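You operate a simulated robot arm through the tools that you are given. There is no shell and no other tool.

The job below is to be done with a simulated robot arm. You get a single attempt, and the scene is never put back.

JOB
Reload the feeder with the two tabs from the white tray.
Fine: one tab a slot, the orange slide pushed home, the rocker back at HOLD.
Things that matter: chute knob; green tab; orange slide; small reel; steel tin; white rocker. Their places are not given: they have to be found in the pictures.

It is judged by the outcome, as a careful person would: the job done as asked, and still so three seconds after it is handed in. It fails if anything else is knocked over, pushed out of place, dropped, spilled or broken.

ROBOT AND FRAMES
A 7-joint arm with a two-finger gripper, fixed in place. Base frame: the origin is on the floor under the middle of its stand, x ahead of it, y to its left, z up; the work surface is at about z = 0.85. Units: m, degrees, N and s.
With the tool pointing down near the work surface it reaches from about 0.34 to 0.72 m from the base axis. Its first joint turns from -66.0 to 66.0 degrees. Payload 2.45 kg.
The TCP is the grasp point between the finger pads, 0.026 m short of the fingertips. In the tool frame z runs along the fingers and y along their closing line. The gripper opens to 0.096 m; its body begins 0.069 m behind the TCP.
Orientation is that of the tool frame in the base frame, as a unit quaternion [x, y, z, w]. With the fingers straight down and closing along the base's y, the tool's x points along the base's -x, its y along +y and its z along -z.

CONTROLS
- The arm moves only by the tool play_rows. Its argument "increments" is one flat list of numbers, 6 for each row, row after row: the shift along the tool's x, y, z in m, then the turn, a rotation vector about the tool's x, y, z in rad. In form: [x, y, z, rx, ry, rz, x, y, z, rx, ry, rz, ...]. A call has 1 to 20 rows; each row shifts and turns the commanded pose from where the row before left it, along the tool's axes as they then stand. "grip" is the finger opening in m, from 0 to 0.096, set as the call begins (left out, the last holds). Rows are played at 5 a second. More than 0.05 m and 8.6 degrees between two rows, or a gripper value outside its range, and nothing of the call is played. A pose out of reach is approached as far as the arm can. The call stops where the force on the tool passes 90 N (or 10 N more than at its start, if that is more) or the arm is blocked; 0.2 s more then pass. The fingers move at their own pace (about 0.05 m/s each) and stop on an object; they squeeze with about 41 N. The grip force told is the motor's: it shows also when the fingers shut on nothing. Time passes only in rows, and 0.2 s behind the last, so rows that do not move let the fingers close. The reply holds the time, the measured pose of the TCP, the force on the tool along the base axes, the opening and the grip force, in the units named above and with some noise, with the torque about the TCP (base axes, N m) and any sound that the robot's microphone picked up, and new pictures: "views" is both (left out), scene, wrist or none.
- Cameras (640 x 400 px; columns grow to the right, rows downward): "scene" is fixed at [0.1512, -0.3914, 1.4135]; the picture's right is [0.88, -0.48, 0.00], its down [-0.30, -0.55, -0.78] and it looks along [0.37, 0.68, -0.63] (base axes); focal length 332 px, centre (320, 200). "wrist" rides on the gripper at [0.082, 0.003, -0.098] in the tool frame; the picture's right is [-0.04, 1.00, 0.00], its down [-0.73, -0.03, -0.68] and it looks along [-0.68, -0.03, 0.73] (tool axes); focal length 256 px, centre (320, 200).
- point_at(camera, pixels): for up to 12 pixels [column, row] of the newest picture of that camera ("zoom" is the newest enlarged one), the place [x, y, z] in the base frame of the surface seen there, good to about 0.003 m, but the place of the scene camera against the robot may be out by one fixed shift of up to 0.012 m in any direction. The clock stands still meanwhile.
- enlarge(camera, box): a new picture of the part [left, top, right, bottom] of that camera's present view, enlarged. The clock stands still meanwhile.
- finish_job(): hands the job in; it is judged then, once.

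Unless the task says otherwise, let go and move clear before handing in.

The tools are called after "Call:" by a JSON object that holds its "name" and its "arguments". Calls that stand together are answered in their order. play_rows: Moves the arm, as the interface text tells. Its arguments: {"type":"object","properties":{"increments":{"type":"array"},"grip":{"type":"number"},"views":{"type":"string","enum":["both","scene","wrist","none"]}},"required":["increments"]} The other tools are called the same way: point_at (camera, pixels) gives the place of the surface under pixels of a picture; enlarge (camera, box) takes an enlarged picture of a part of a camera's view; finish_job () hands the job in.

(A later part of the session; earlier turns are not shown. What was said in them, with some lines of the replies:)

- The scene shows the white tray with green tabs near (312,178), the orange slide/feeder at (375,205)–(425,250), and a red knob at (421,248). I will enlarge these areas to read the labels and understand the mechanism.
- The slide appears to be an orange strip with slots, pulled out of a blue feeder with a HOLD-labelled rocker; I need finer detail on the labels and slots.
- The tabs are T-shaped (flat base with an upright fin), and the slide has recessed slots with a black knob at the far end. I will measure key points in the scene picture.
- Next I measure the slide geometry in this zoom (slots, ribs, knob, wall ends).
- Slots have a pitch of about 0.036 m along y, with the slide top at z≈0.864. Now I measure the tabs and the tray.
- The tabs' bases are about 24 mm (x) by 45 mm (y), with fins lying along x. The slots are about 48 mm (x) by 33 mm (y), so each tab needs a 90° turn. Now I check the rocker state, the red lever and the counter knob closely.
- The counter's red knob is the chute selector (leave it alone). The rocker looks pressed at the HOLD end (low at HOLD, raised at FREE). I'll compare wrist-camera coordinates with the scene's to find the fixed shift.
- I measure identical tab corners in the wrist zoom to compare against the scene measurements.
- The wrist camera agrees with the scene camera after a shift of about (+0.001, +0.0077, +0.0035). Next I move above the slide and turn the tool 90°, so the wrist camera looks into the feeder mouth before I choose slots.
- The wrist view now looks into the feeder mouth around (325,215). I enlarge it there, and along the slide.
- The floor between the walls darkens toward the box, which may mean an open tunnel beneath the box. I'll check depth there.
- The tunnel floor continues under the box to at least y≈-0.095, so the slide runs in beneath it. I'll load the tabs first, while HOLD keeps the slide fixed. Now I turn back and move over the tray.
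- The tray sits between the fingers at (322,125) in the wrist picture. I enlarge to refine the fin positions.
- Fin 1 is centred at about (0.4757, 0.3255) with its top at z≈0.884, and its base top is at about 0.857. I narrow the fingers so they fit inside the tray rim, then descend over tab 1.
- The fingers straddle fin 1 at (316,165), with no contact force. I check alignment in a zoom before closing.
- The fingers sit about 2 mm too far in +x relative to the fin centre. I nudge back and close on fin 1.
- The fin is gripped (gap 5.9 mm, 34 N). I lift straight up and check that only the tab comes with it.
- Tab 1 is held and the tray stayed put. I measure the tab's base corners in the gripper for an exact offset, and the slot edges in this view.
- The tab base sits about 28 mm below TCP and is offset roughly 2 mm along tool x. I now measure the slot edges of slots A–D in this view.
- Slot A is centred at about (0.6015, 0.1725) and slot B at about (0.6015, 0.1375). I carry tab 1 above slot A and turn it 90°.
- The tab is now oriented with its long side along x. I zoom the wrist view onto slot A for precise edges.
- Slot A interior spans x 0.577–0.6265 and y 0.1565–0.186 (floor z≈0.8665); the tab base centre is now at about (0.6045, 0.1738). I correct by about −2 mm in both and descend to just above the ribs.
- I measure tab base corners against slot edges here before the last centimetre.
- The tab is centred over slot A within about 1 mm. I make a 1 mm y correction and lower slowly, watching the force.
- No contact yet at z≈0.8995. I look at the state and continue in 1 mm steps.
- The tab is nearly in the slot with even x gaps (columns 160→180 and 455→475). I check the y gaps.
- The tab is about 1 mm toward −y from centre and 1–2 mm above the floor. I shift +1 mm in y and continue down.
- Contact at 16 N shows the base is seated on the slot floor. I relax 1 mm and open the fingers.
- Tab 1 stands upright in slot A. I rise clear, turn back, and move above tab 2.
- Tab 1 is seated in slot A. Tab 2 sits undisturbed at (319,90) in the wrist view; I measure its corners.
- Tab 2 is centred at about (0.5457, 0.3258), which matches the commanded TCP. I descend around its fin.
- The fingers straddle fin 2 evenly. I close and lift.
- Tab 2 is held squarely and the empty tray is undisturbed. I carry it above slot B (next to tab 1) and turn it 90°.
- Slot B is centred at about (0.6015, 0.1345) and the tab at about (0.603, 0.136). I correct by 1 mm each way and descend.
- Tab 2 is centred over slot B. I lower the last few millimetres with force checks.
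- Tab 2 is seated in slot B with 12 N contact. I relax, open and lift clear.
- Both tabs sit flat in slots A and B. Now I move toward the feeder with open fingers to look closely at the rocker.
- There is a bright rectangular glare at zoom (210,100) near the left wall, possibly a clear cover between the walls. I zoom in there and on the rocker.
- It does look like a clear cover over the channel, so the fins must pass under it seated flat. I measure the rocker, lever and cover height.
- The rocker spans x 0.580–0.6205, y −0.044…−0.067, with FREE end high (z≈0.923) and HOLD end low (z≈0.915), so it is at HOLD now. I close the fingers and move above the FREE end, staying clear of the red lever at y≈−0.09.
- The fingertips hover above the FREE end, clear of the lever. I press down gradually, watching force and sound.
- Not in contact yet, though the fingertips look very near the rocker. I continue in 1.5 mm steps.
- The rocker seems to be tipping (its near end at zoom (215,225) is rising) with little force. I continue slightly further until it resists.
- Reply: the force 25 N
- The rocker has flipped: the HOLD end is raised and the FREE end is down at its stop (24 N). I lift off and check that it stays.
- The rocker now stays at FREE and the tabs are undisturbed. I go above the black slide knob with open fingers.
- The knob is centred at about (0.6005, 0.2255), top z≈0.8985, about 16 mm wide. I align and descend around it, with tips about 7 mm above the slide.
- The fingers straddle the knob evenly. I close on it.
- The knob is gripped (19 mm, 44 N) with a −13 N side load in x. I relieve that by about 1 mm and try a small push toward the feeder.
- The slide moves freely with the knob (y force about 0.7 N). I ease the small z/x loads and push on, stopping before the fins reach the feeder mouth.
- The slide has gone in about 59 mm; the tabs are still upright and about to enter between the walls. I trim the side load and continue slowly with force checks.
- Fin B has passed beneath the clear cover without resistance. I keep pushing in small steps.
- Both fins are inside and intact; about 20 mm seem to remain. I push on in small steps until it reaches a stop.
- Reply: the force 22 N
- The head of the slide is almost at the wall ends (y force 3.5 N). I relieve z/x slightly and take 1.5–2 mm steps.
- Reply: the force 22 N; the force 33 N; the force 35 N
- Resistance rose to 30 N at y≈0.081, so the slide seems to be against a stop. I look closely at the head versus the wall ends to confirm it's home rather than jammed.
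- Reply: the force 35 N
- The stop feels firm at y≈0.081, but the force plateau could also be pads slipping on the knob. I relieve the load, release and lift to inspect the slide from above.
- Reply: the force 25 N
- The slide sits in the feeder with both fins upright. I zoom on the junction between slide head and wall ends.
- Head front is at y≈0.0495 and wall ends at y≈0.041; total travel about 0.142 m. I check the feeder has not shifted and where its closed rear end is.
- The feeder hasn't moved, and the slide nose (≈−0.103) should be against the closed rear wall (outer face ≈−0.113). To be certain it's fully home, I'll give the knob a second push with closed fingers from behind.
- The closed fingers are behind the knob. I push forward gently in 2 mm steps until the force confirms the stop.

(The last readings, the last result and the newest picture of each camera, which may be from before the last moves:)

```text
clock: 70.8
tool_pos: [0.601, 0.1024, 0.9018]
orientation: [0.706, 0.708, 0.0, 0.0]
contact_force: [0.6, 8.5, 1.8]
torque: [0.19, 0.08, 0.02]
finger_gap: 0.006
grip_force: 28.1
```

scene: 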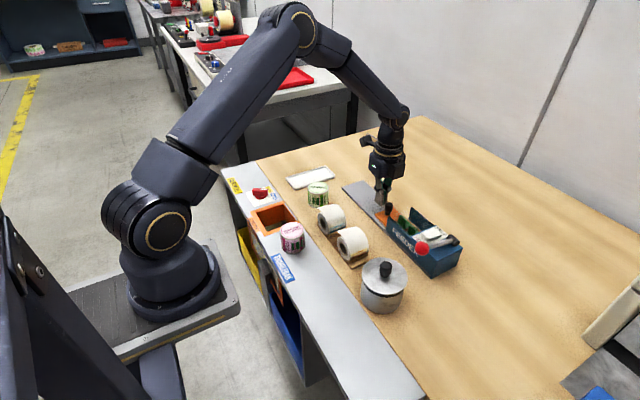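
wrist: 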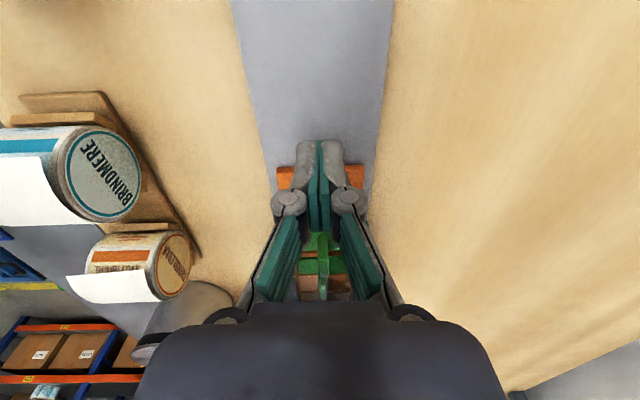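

Contact is now made with the knob (8.5 N). I add a couple more millimetres.

Call:
{"name": "play_rows", "arguments": {"increments": [-0.002, 0, 0, 0, 0, 0, 0, 0, 0, 0, 0, 0], "views": "none"}}

Call:
{"name": "play_rows", "arguments": {"increments": [-0.002, 0, 0, 0, 0, 0, 0, 0, 0, 0, 0, 0], "views": "both"}}

Call:
{"name": "enlarge", "arguments": {"camera": "scene", "box": [365, 170, 445, 240]}}

```text
clock: 71.4
tool_pos: [0.601, 0.1017, 0.9034]
orientation: [0.706, 0.709, 0.001, -0.001]
contact_force: [2.6, 22.5, -5.7]
torque: [0.55, -0.18, -0.01]
finger_gap: 0.0062
grip_force: 28.9
```

```text
clock: 72.0
tool_pos: [0.6006, 0.1013, 0.9026]
orientation: [0.706, 0.709, 0.002, -0.003]
contact_force: [3.6, 28.9, -6.8]
torque: [0.74, -0.12, 0.02]
finger_gap: 0.0058
grip_force: 27.9
```

scene: 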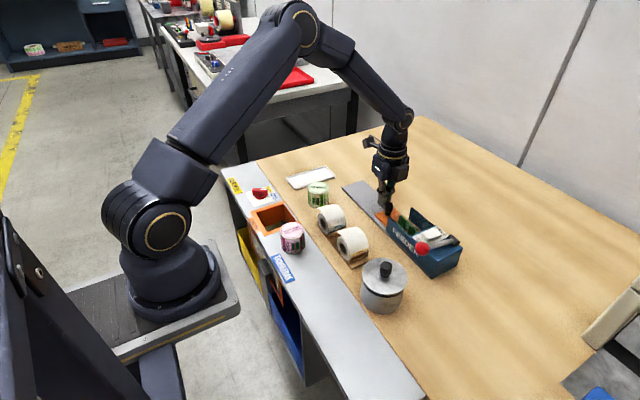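
wrist: 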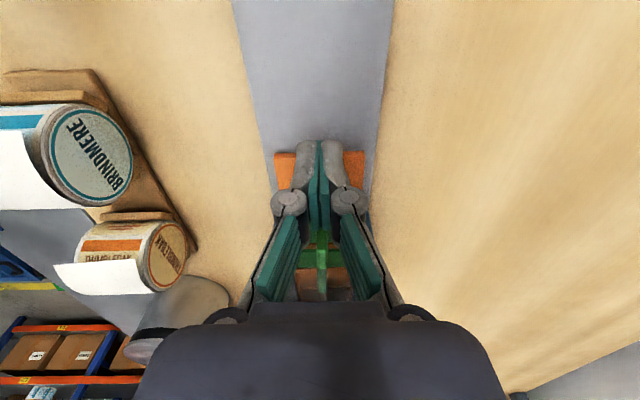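

```text
5.71 times, centred on (405, 205) of scene
```

zoom: 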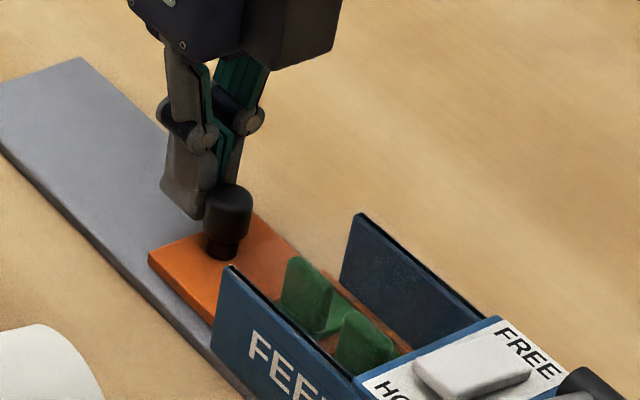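

The slide did not move further under 29 N, so it is fully home with the tabs intact. I back off, lift, and move above the HOLD end of the rocker, keeping clear of the red ball.

Call:
{"name": "play_rows", "arguments": {"increments": [0.006, 0, 0, 0, 0, 0, 0.006, 0, 0, 0, 0, 0, 0, 0, -0.02, 0, 0, 0, 0, 0, -0.04, 0, 0, 0, 0, 0, -0.04, 0, 0, 0, 0, 0, -0.04, 0, 0, 0, -0.0404, -0.0056, 0, 0, 0, 0, -0.0404, -0.0056, 0, 0, 0, 0, -0.0404, -0.0056, 0, 0, 0, 0, -0.0403, -0.0056, 0, 0, 0, 0, 0, 0, 0, 0, 0, 0], "grip": 0.0}}

Call:
{"name": "enlarge", "arguments": {"camera": "scene", "box": [370, 180, 470, 260]}}

Call:
{"name": "enlarge", "arguments": {"camera": "wrist", "box": [260, 40, 400, 190]}}

```text
clock: 74.4
tool_pos: [0.5801, -0.0543, 1.0434]
orientation: [0.707, 0.707, 0.0, 0.0]
contact_force: [0.1, 0.0, 0.2]
torque: [0.0, 0.02, 0.0]
finger_gap: 0.0
grip_force: 28.3
```

scene: 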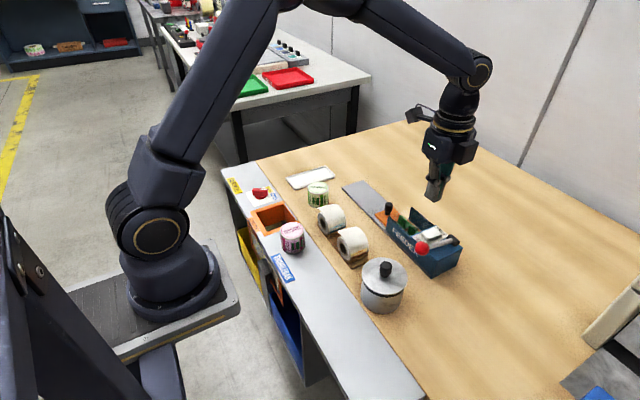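
wrist: 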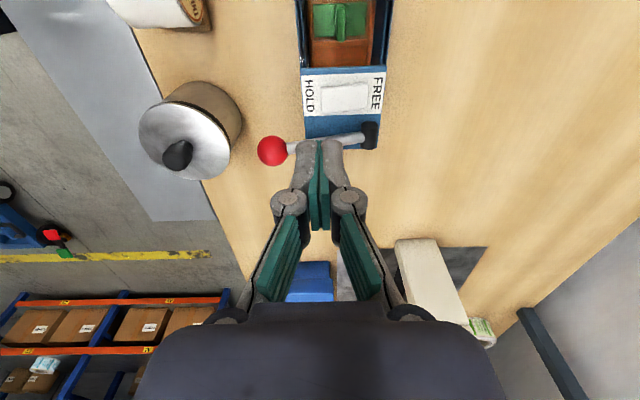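

```text
5.00 times, centred on (420, 220) of scene
```

zoom: 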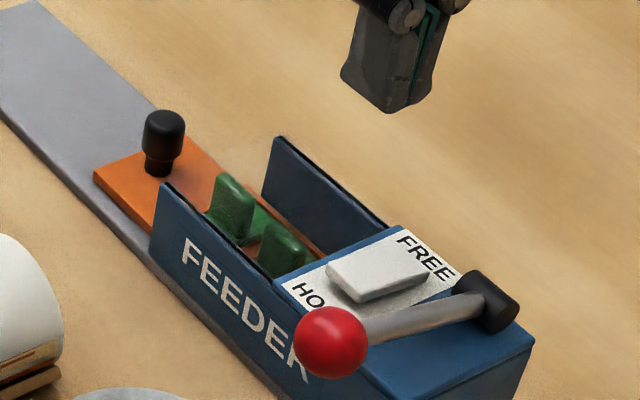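

```text
2.67 times, centred on (330, 115) of wrist
```

zoom: 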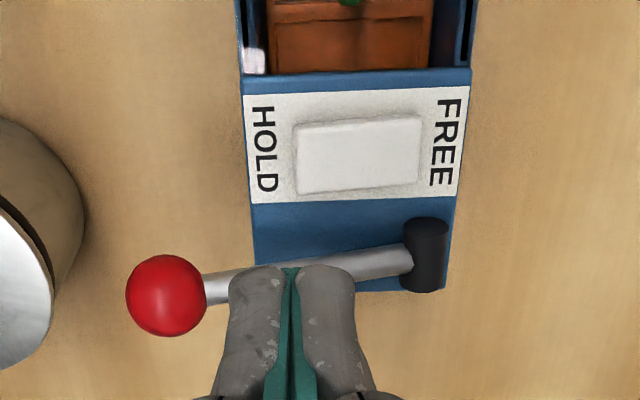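

I measure the rocker's HOLD end, ball and rod from here to confirm clearance before pressing.

Call:
{"name": "point_at", "arguments": {"camera": "zoom", "pixels": [[305, 135], [305, 185], [405, 130], [405, 175], [185, 262], [204, 285], [150, 270], [215, 285], [240, 268], [235, 290], [260, 275], [320, 275]]}}

```text
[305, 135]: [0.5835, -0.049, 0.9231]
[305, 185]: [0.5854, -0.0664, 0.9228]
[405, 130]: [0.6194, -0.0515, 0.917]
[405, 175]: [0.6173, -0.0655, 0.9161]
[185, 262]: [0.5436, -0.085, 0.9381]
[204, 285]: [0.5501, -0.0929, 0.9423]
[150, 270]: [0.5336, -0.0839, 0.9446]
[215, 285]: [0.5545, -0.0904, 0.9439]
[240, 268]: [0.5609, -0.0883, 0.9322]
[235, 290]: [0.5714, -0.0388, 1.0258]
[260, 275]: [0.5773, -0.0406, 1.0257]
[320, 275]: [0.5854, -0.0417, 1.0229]
```

The HOLD end top is at z≈0.923, and the ball and rod (y ≤ −0.083) are clear of the fingers (y −0.04…−0.065). I descend to just above it, then press.

Call:
{"name": "play_rows", "arguments": {"increments": [0, 0, 0.03, 0, 0, 0, 0, 0, 0.03, 0, 0, 0, 0, 0, 0.02, 0, 0, 0, 0, 0, 0.0085, 0, 0, 0, 0, 0, 0, 0, 0, 0]}}

Call:
{"name": "enlarge", "arguments": {"camera": "scene", "box": [400, 195, 480, 265]}}

Call:
{"name": "enlarge", "arguments": {"camera": "wrist", "box": [240, 60, 400, 240]}}

```text
clock: 75.6
tool_pos: [0.5806, -0.0518, 0.9548]
orientation: [0.707, 0.708, -0.001, 0.0]
contact_force: [0.3, 0.1, 0.0]
torque: [0.0, 0.02, 0.02]
finger_gap: 0.0
grip_force: 28.0
```

scene: 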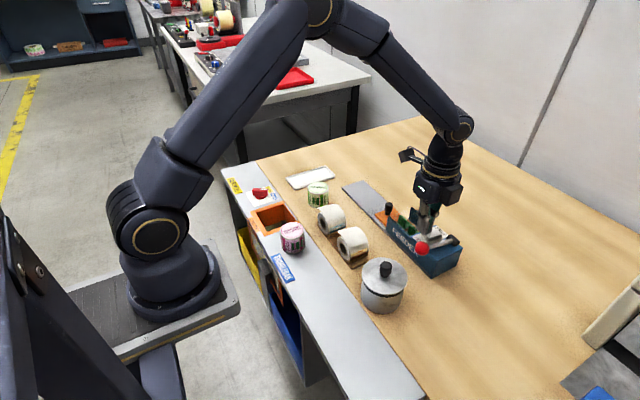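
wrist: 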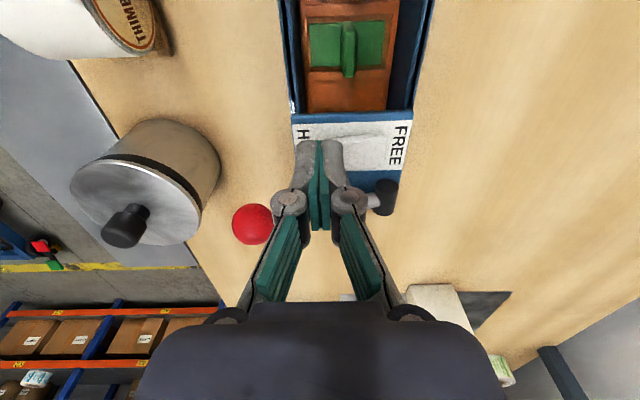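

```text
5.71 times, centred on (440, 230) of scene
```

zoom: 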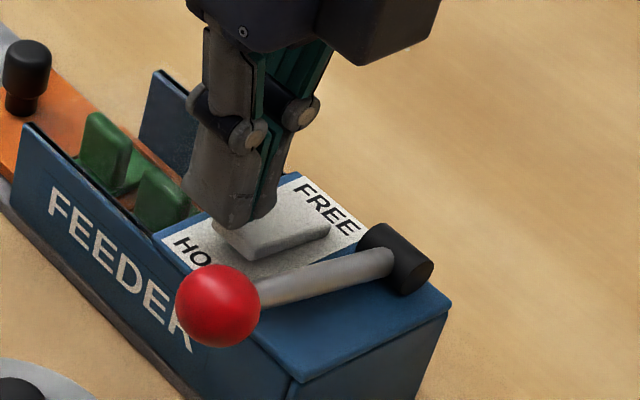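

```text
2.22 times, centred on (320, 150) of wrist
```

zoom: 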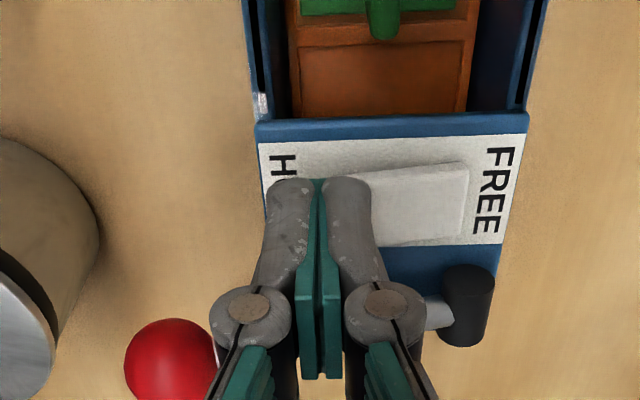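

The fingertips are directly over the HOLD end. I press down in small steps.

Call:
{"name": "play_rows", "arguments": {"increments": [0, 0, 0.0025, 0, 0, 0, 0, 0, 0.0025, 0, 0, 0, 0, 0, 0.0025, 0, 0, 0, 0, 0, 0.0025, 0, 0, 0, 0, 0, 0, 0, 0, 0], "views": "none"}}

Call:
{"name": "play_rows", "arguments": {"increments": [0, 0, 0.0015, 0, 0, 0, 0, 0, 0, 0, 0, 0], "views": "none"}}

Call:
{"name": "play_rows", "arguments": {"increments": [0, 0, 0.0015, 0, 0, 0, 0, 0, 0, 0, 0, 0], "views": "scene"}}

Call:
{"name": "enlarge", "arguments": {"camera": "scene", "box": [400, 195, 480, 265]}}

```text
clock: 76.8
tool_pos: [0.5805, -0.0532, 0.9454]
orientation: [0.707, 0.707, 0.0, 0.001]
contact_force: [-0.2, 0.6, 0.7]
torque: [-0.03, 0.02, 0.0]
finger_gap: 0.0002
grip_force: 28.9
```

```text
clock: 77.4
tool_pos: [0.5794, -0.0528, 0.9433]
orientation: [0.706, 0.708, 0.001, 0.001]
contact_force: [-0.4, 0.3, -1.0]
torque: [-0.04, 0.03, 0.0]
finger_gap: 0.0
grip_force: 28.4
```

```text
clock: 78.0
tool_pos: [0.58, -0.0531, 0.9418]
orientation: [0.706, 0.708, 0.0, 0.0]
contact_force: [1.1, -0.2, 0.7]
torque: [0.02, 0.01, -0.01]
finger_gap: 0.0001
grip_force: 28.0
```

scene: 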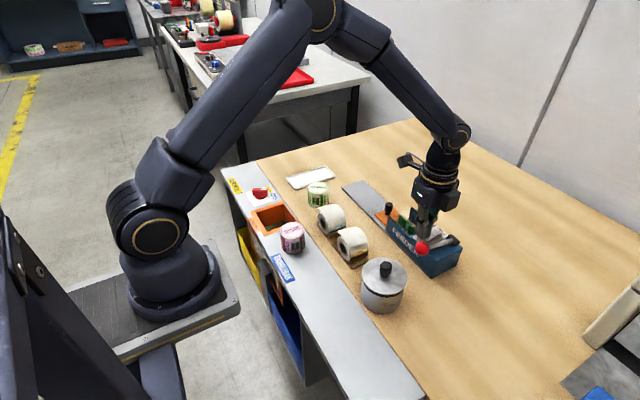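

```text
5.71 times, centred on (440, 230) of scene
```

zoom: 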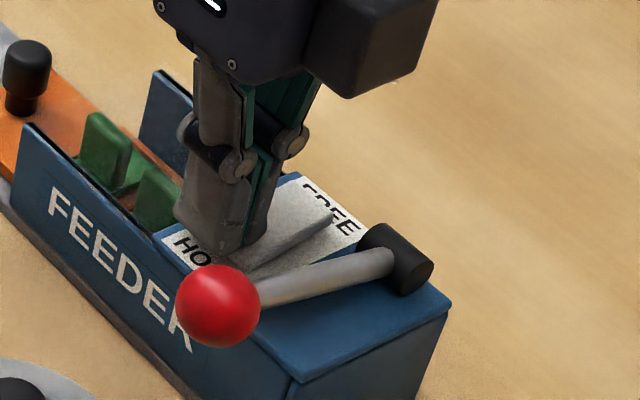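

The rocker has tipped so its FREE end is raised again (zoom (320,225)). I press slightly further to feel the HOLD stop.

Call:
{"name": "play_rows", "arguments": {"increments": [0, 0, 0.0015, 0, 0, 0, 0, 0, 0, 0, 0, 0], "views": "none"}}

Call:
{"name": "play_rows", "arguments": {"increments": [0, 0, 0.001, 0, 0, 0, 0, 0, 0, 0, 0, 0], "views": "none"}}

```text
clock: 78.6
tool_pos: [0.5789, -0.0526, 0.9416]
orientation: [0.706, 0.708, 0.0, 0.0]
contact_force: [-8.7, 1.5, 21.6]
torque: [-0.03, 0.04, -0.03]
finger_gap: 0.0
grip_force: 28.2
```

```text
clock: 79.2
tool_pos: [0.5795, -0.052, 0.9407]
orientation: [0.707, 0.707, 0.001, 0.0]
contact_force: [-13.4, 0.7, 41.4]
torque: [-0.15, 0.05, -0.05]
finger_gap: 0.0
grip_force: 29.5
```

The rocker is at its HOLD stop (41 N). I lift away and back clear, then inspect everything.

Call:
{"name": "play_rows", "arguments": {"increments": [0, 0, -0.005, 0, 0, 0, 0, 0, -0.015, 0, 0, 0, 0, 0, -0.03, 0, 0, 0, 0, 0, -0.04, 0, 0, 0, 0, 0, -0.04, 0, 0, 0, 0.04, 0, 0, 0, 0, 0, 0.04, 0, 0, 0, 0, 0, 0.04, 0, 0, 0, 0, 0, 0.03, 0, 0, 0, 0, 0, 0, 0, 0, 0, 0, 0]}}

Call:
{"name": "enlarge", "arguments": {"camera": "scene", "box": [370, 185, 470, 285]}}

Call:
{"name": "enlarge", "arguments": {"camera": "scene", "box": [400, 205, 470, 260]}}

Call:
{"name": "enlarge", "arguments": {"camera": "wrist", "box": [270, 90, 380, 260]}}

```text
clock: 81.4
tool_pos: [0.5796, 0.0979, 1.0707]
orientation: [0.707, 0.708, 0.0, -0.001]
contact_force: [-0.9, 0.7, -0.1]
torque: [-0.02, -0.01, 0.0]
finger_gap: 0.0
grip_force: 28.6
```

scene: 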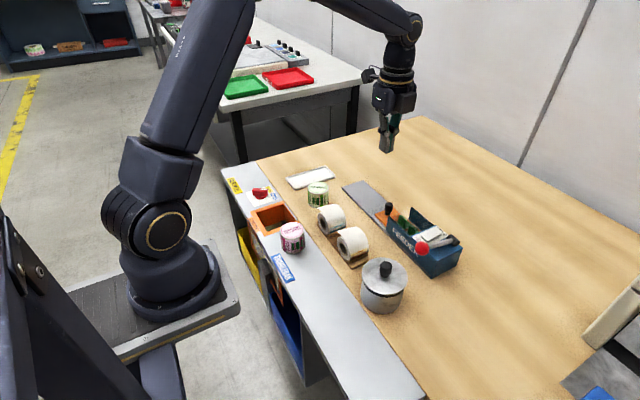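
wrist: 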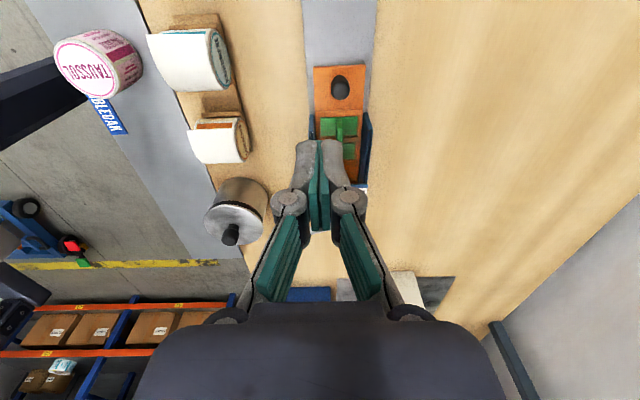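

```text
4.00 times, centred on (420, 235) of scene
```

zoom: 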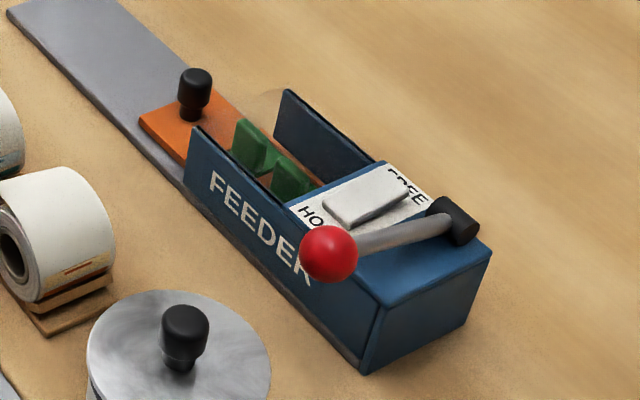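

```text
7.27 times, centred on (435, 232) of scene
```

zoom: 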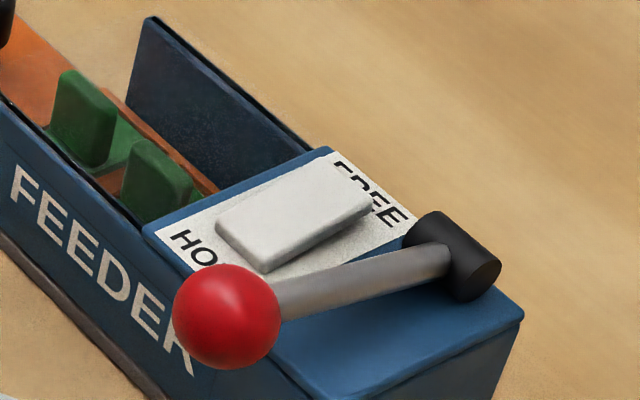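

```text
2.35 times, centred on (325, 175) of wrist
```

zoom: 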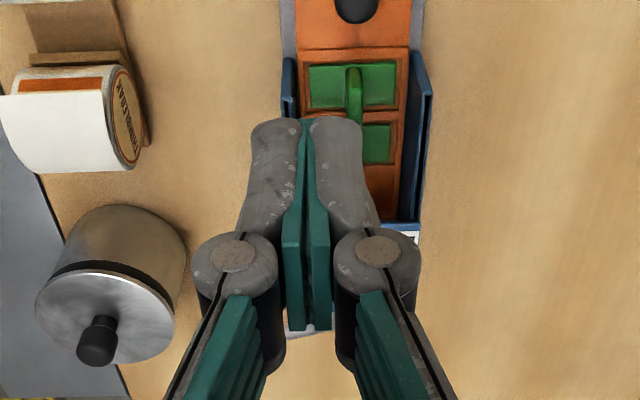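

The rocker is back as it started (FREE end raised, HOLD pressed), and the red lever is untouched at (421,248). I raise the arm clear, open the fingers and do a final check of the slide and surroundings.

Call:
{"name": "play_rows", "arguments": {"increments": [0.03, -0.02, -0.03, 0, 0, 0, 0.03, -0.02, -0.03, 0, 0, 0, 0.02, -0.02, -0.02, 0, 0, 0, 0, 0, 0, 0, 0, 0], "grip": 0.09}}

Call:
{"name": "enlarge", "arguments": {"camera": "wrist", "box": [290, 100, 410, 280]}}

Call:
{"name": "enlarge", "arguments": {"camera": "scene", "box": [220, 150, 480, 320]}}

```text
clock: 82.4
tool_pos: [0.5185, 0.1773, 1.1479]
orientation: [0.706, 0.708, 0.0, 0.0]
contact_force: [-0.3, 0.0, 1.0]
torque: [0.02, -0.01, 0.02]
finger_gap: 0.0895
grip_force: 0.0
```

scene: 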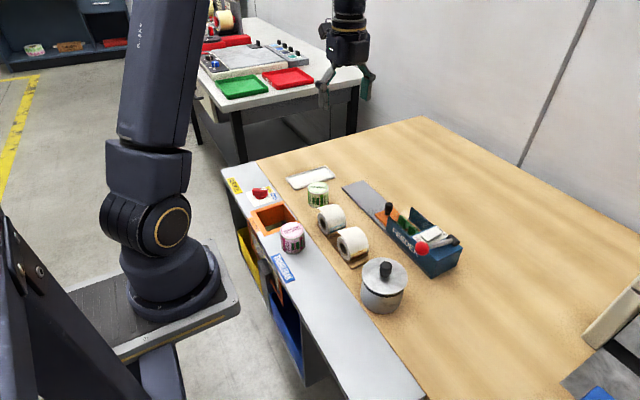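
wrist: 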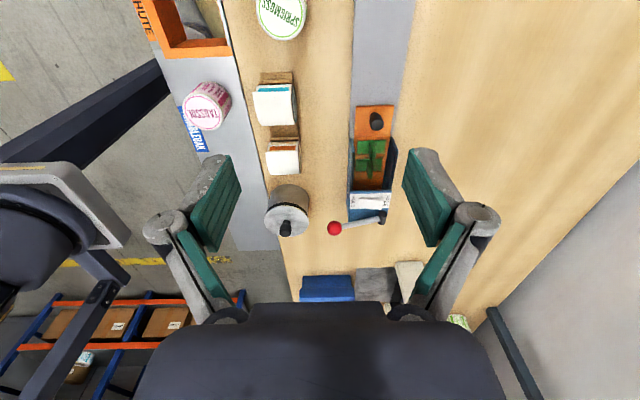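

```text
2.22 times, centred on (350, 190) of wrist
```

zoom: 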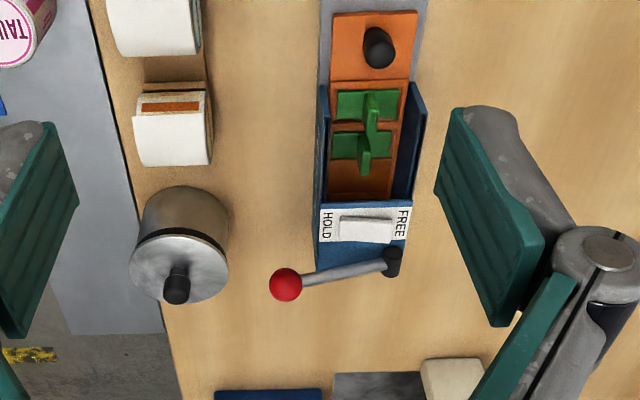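

```text
2.35 times, centred on (350, 235) of scene
```

zoom: 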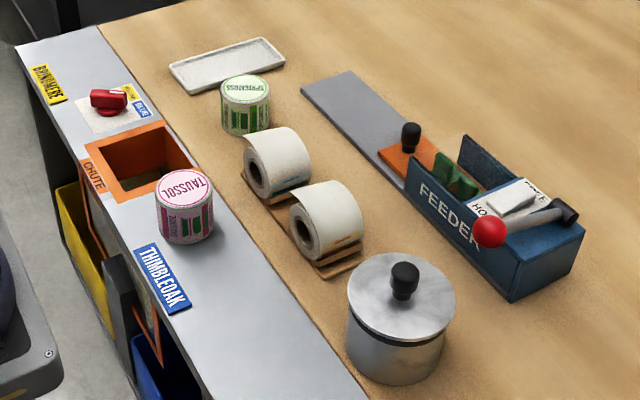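

All other objects are where they started. I do one last numeric check of the slide head, tabs and rocker tilt.

Call:
{"name": "enlarge", "arguments": {"camera": "wrist", "box": [340, 95, 405, 230]}}

```text
2.96 times, centred on (372, 162) of wrist
```

zoom: 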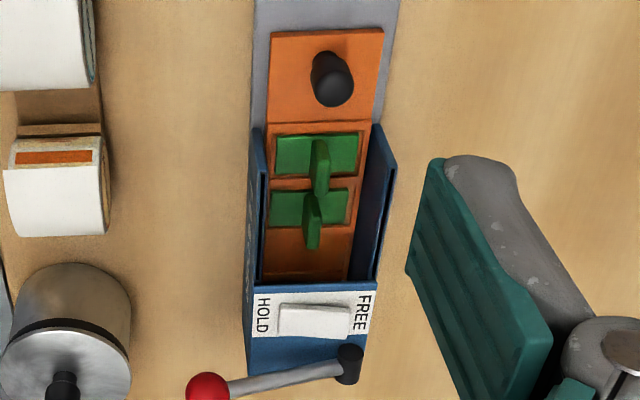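

Call:
{"name": "point_at", "arguments": {"camera": "zoom", "pixels": [[320, 123], [336, 85], [285, 320], [340, 325], [290, 310], [345, 315], [258, 130], [320, 285], [290, 155], [335, 200], [275, 40], [380, 35]]}}

```text
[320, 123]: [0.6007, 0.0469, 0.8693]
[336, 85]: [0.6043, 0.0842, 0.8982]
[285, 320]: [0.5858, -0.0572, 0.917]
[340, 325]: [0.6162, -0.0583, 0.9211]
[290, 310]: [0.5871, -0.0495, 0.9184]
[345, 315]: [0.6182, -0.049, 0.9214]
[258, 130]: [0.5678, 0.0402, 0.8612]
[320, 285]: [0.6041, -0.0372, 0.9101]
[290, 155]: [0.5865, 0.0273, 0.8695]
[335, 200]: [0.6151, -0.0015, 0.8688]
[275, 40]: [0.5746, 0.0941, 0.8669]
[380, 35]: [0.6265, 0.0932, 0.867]
```

The readings match the job: both tabs sit flat in separate slots, and the slide is at its stop (head front y≈0.047). The rocker is low at HOLD (z 0.917) and high at FREE (z 0.921), the feeder has not moved, and the arm is clear with open fingers, so I hand the job in.

Call:
{"name": "finish_job", "arguments": {}}

```text
The job is handed in.
```

The feeder is reloaded and handed in. Both green tabs sit flat in the two slots nearest the slide's knob, one tab per slot, and the white tray is empty.

- **Slide:** The orange slide is pushed home. I pushed it a second time with about 29 N and it went no further.
- **Rocker:** I pressed it to FREE so the slide could move, then back to HOLD. The HOLD end is down again, as it was at the start.
- **Everything else:** The last pictures show the chute knob, tapes, steel tin and red lever in their original places. The feeder has not shifted, and the arm is clear with its fingers open.

The feeder has a clear cover over its channel; both tabs passed under it without resistance.
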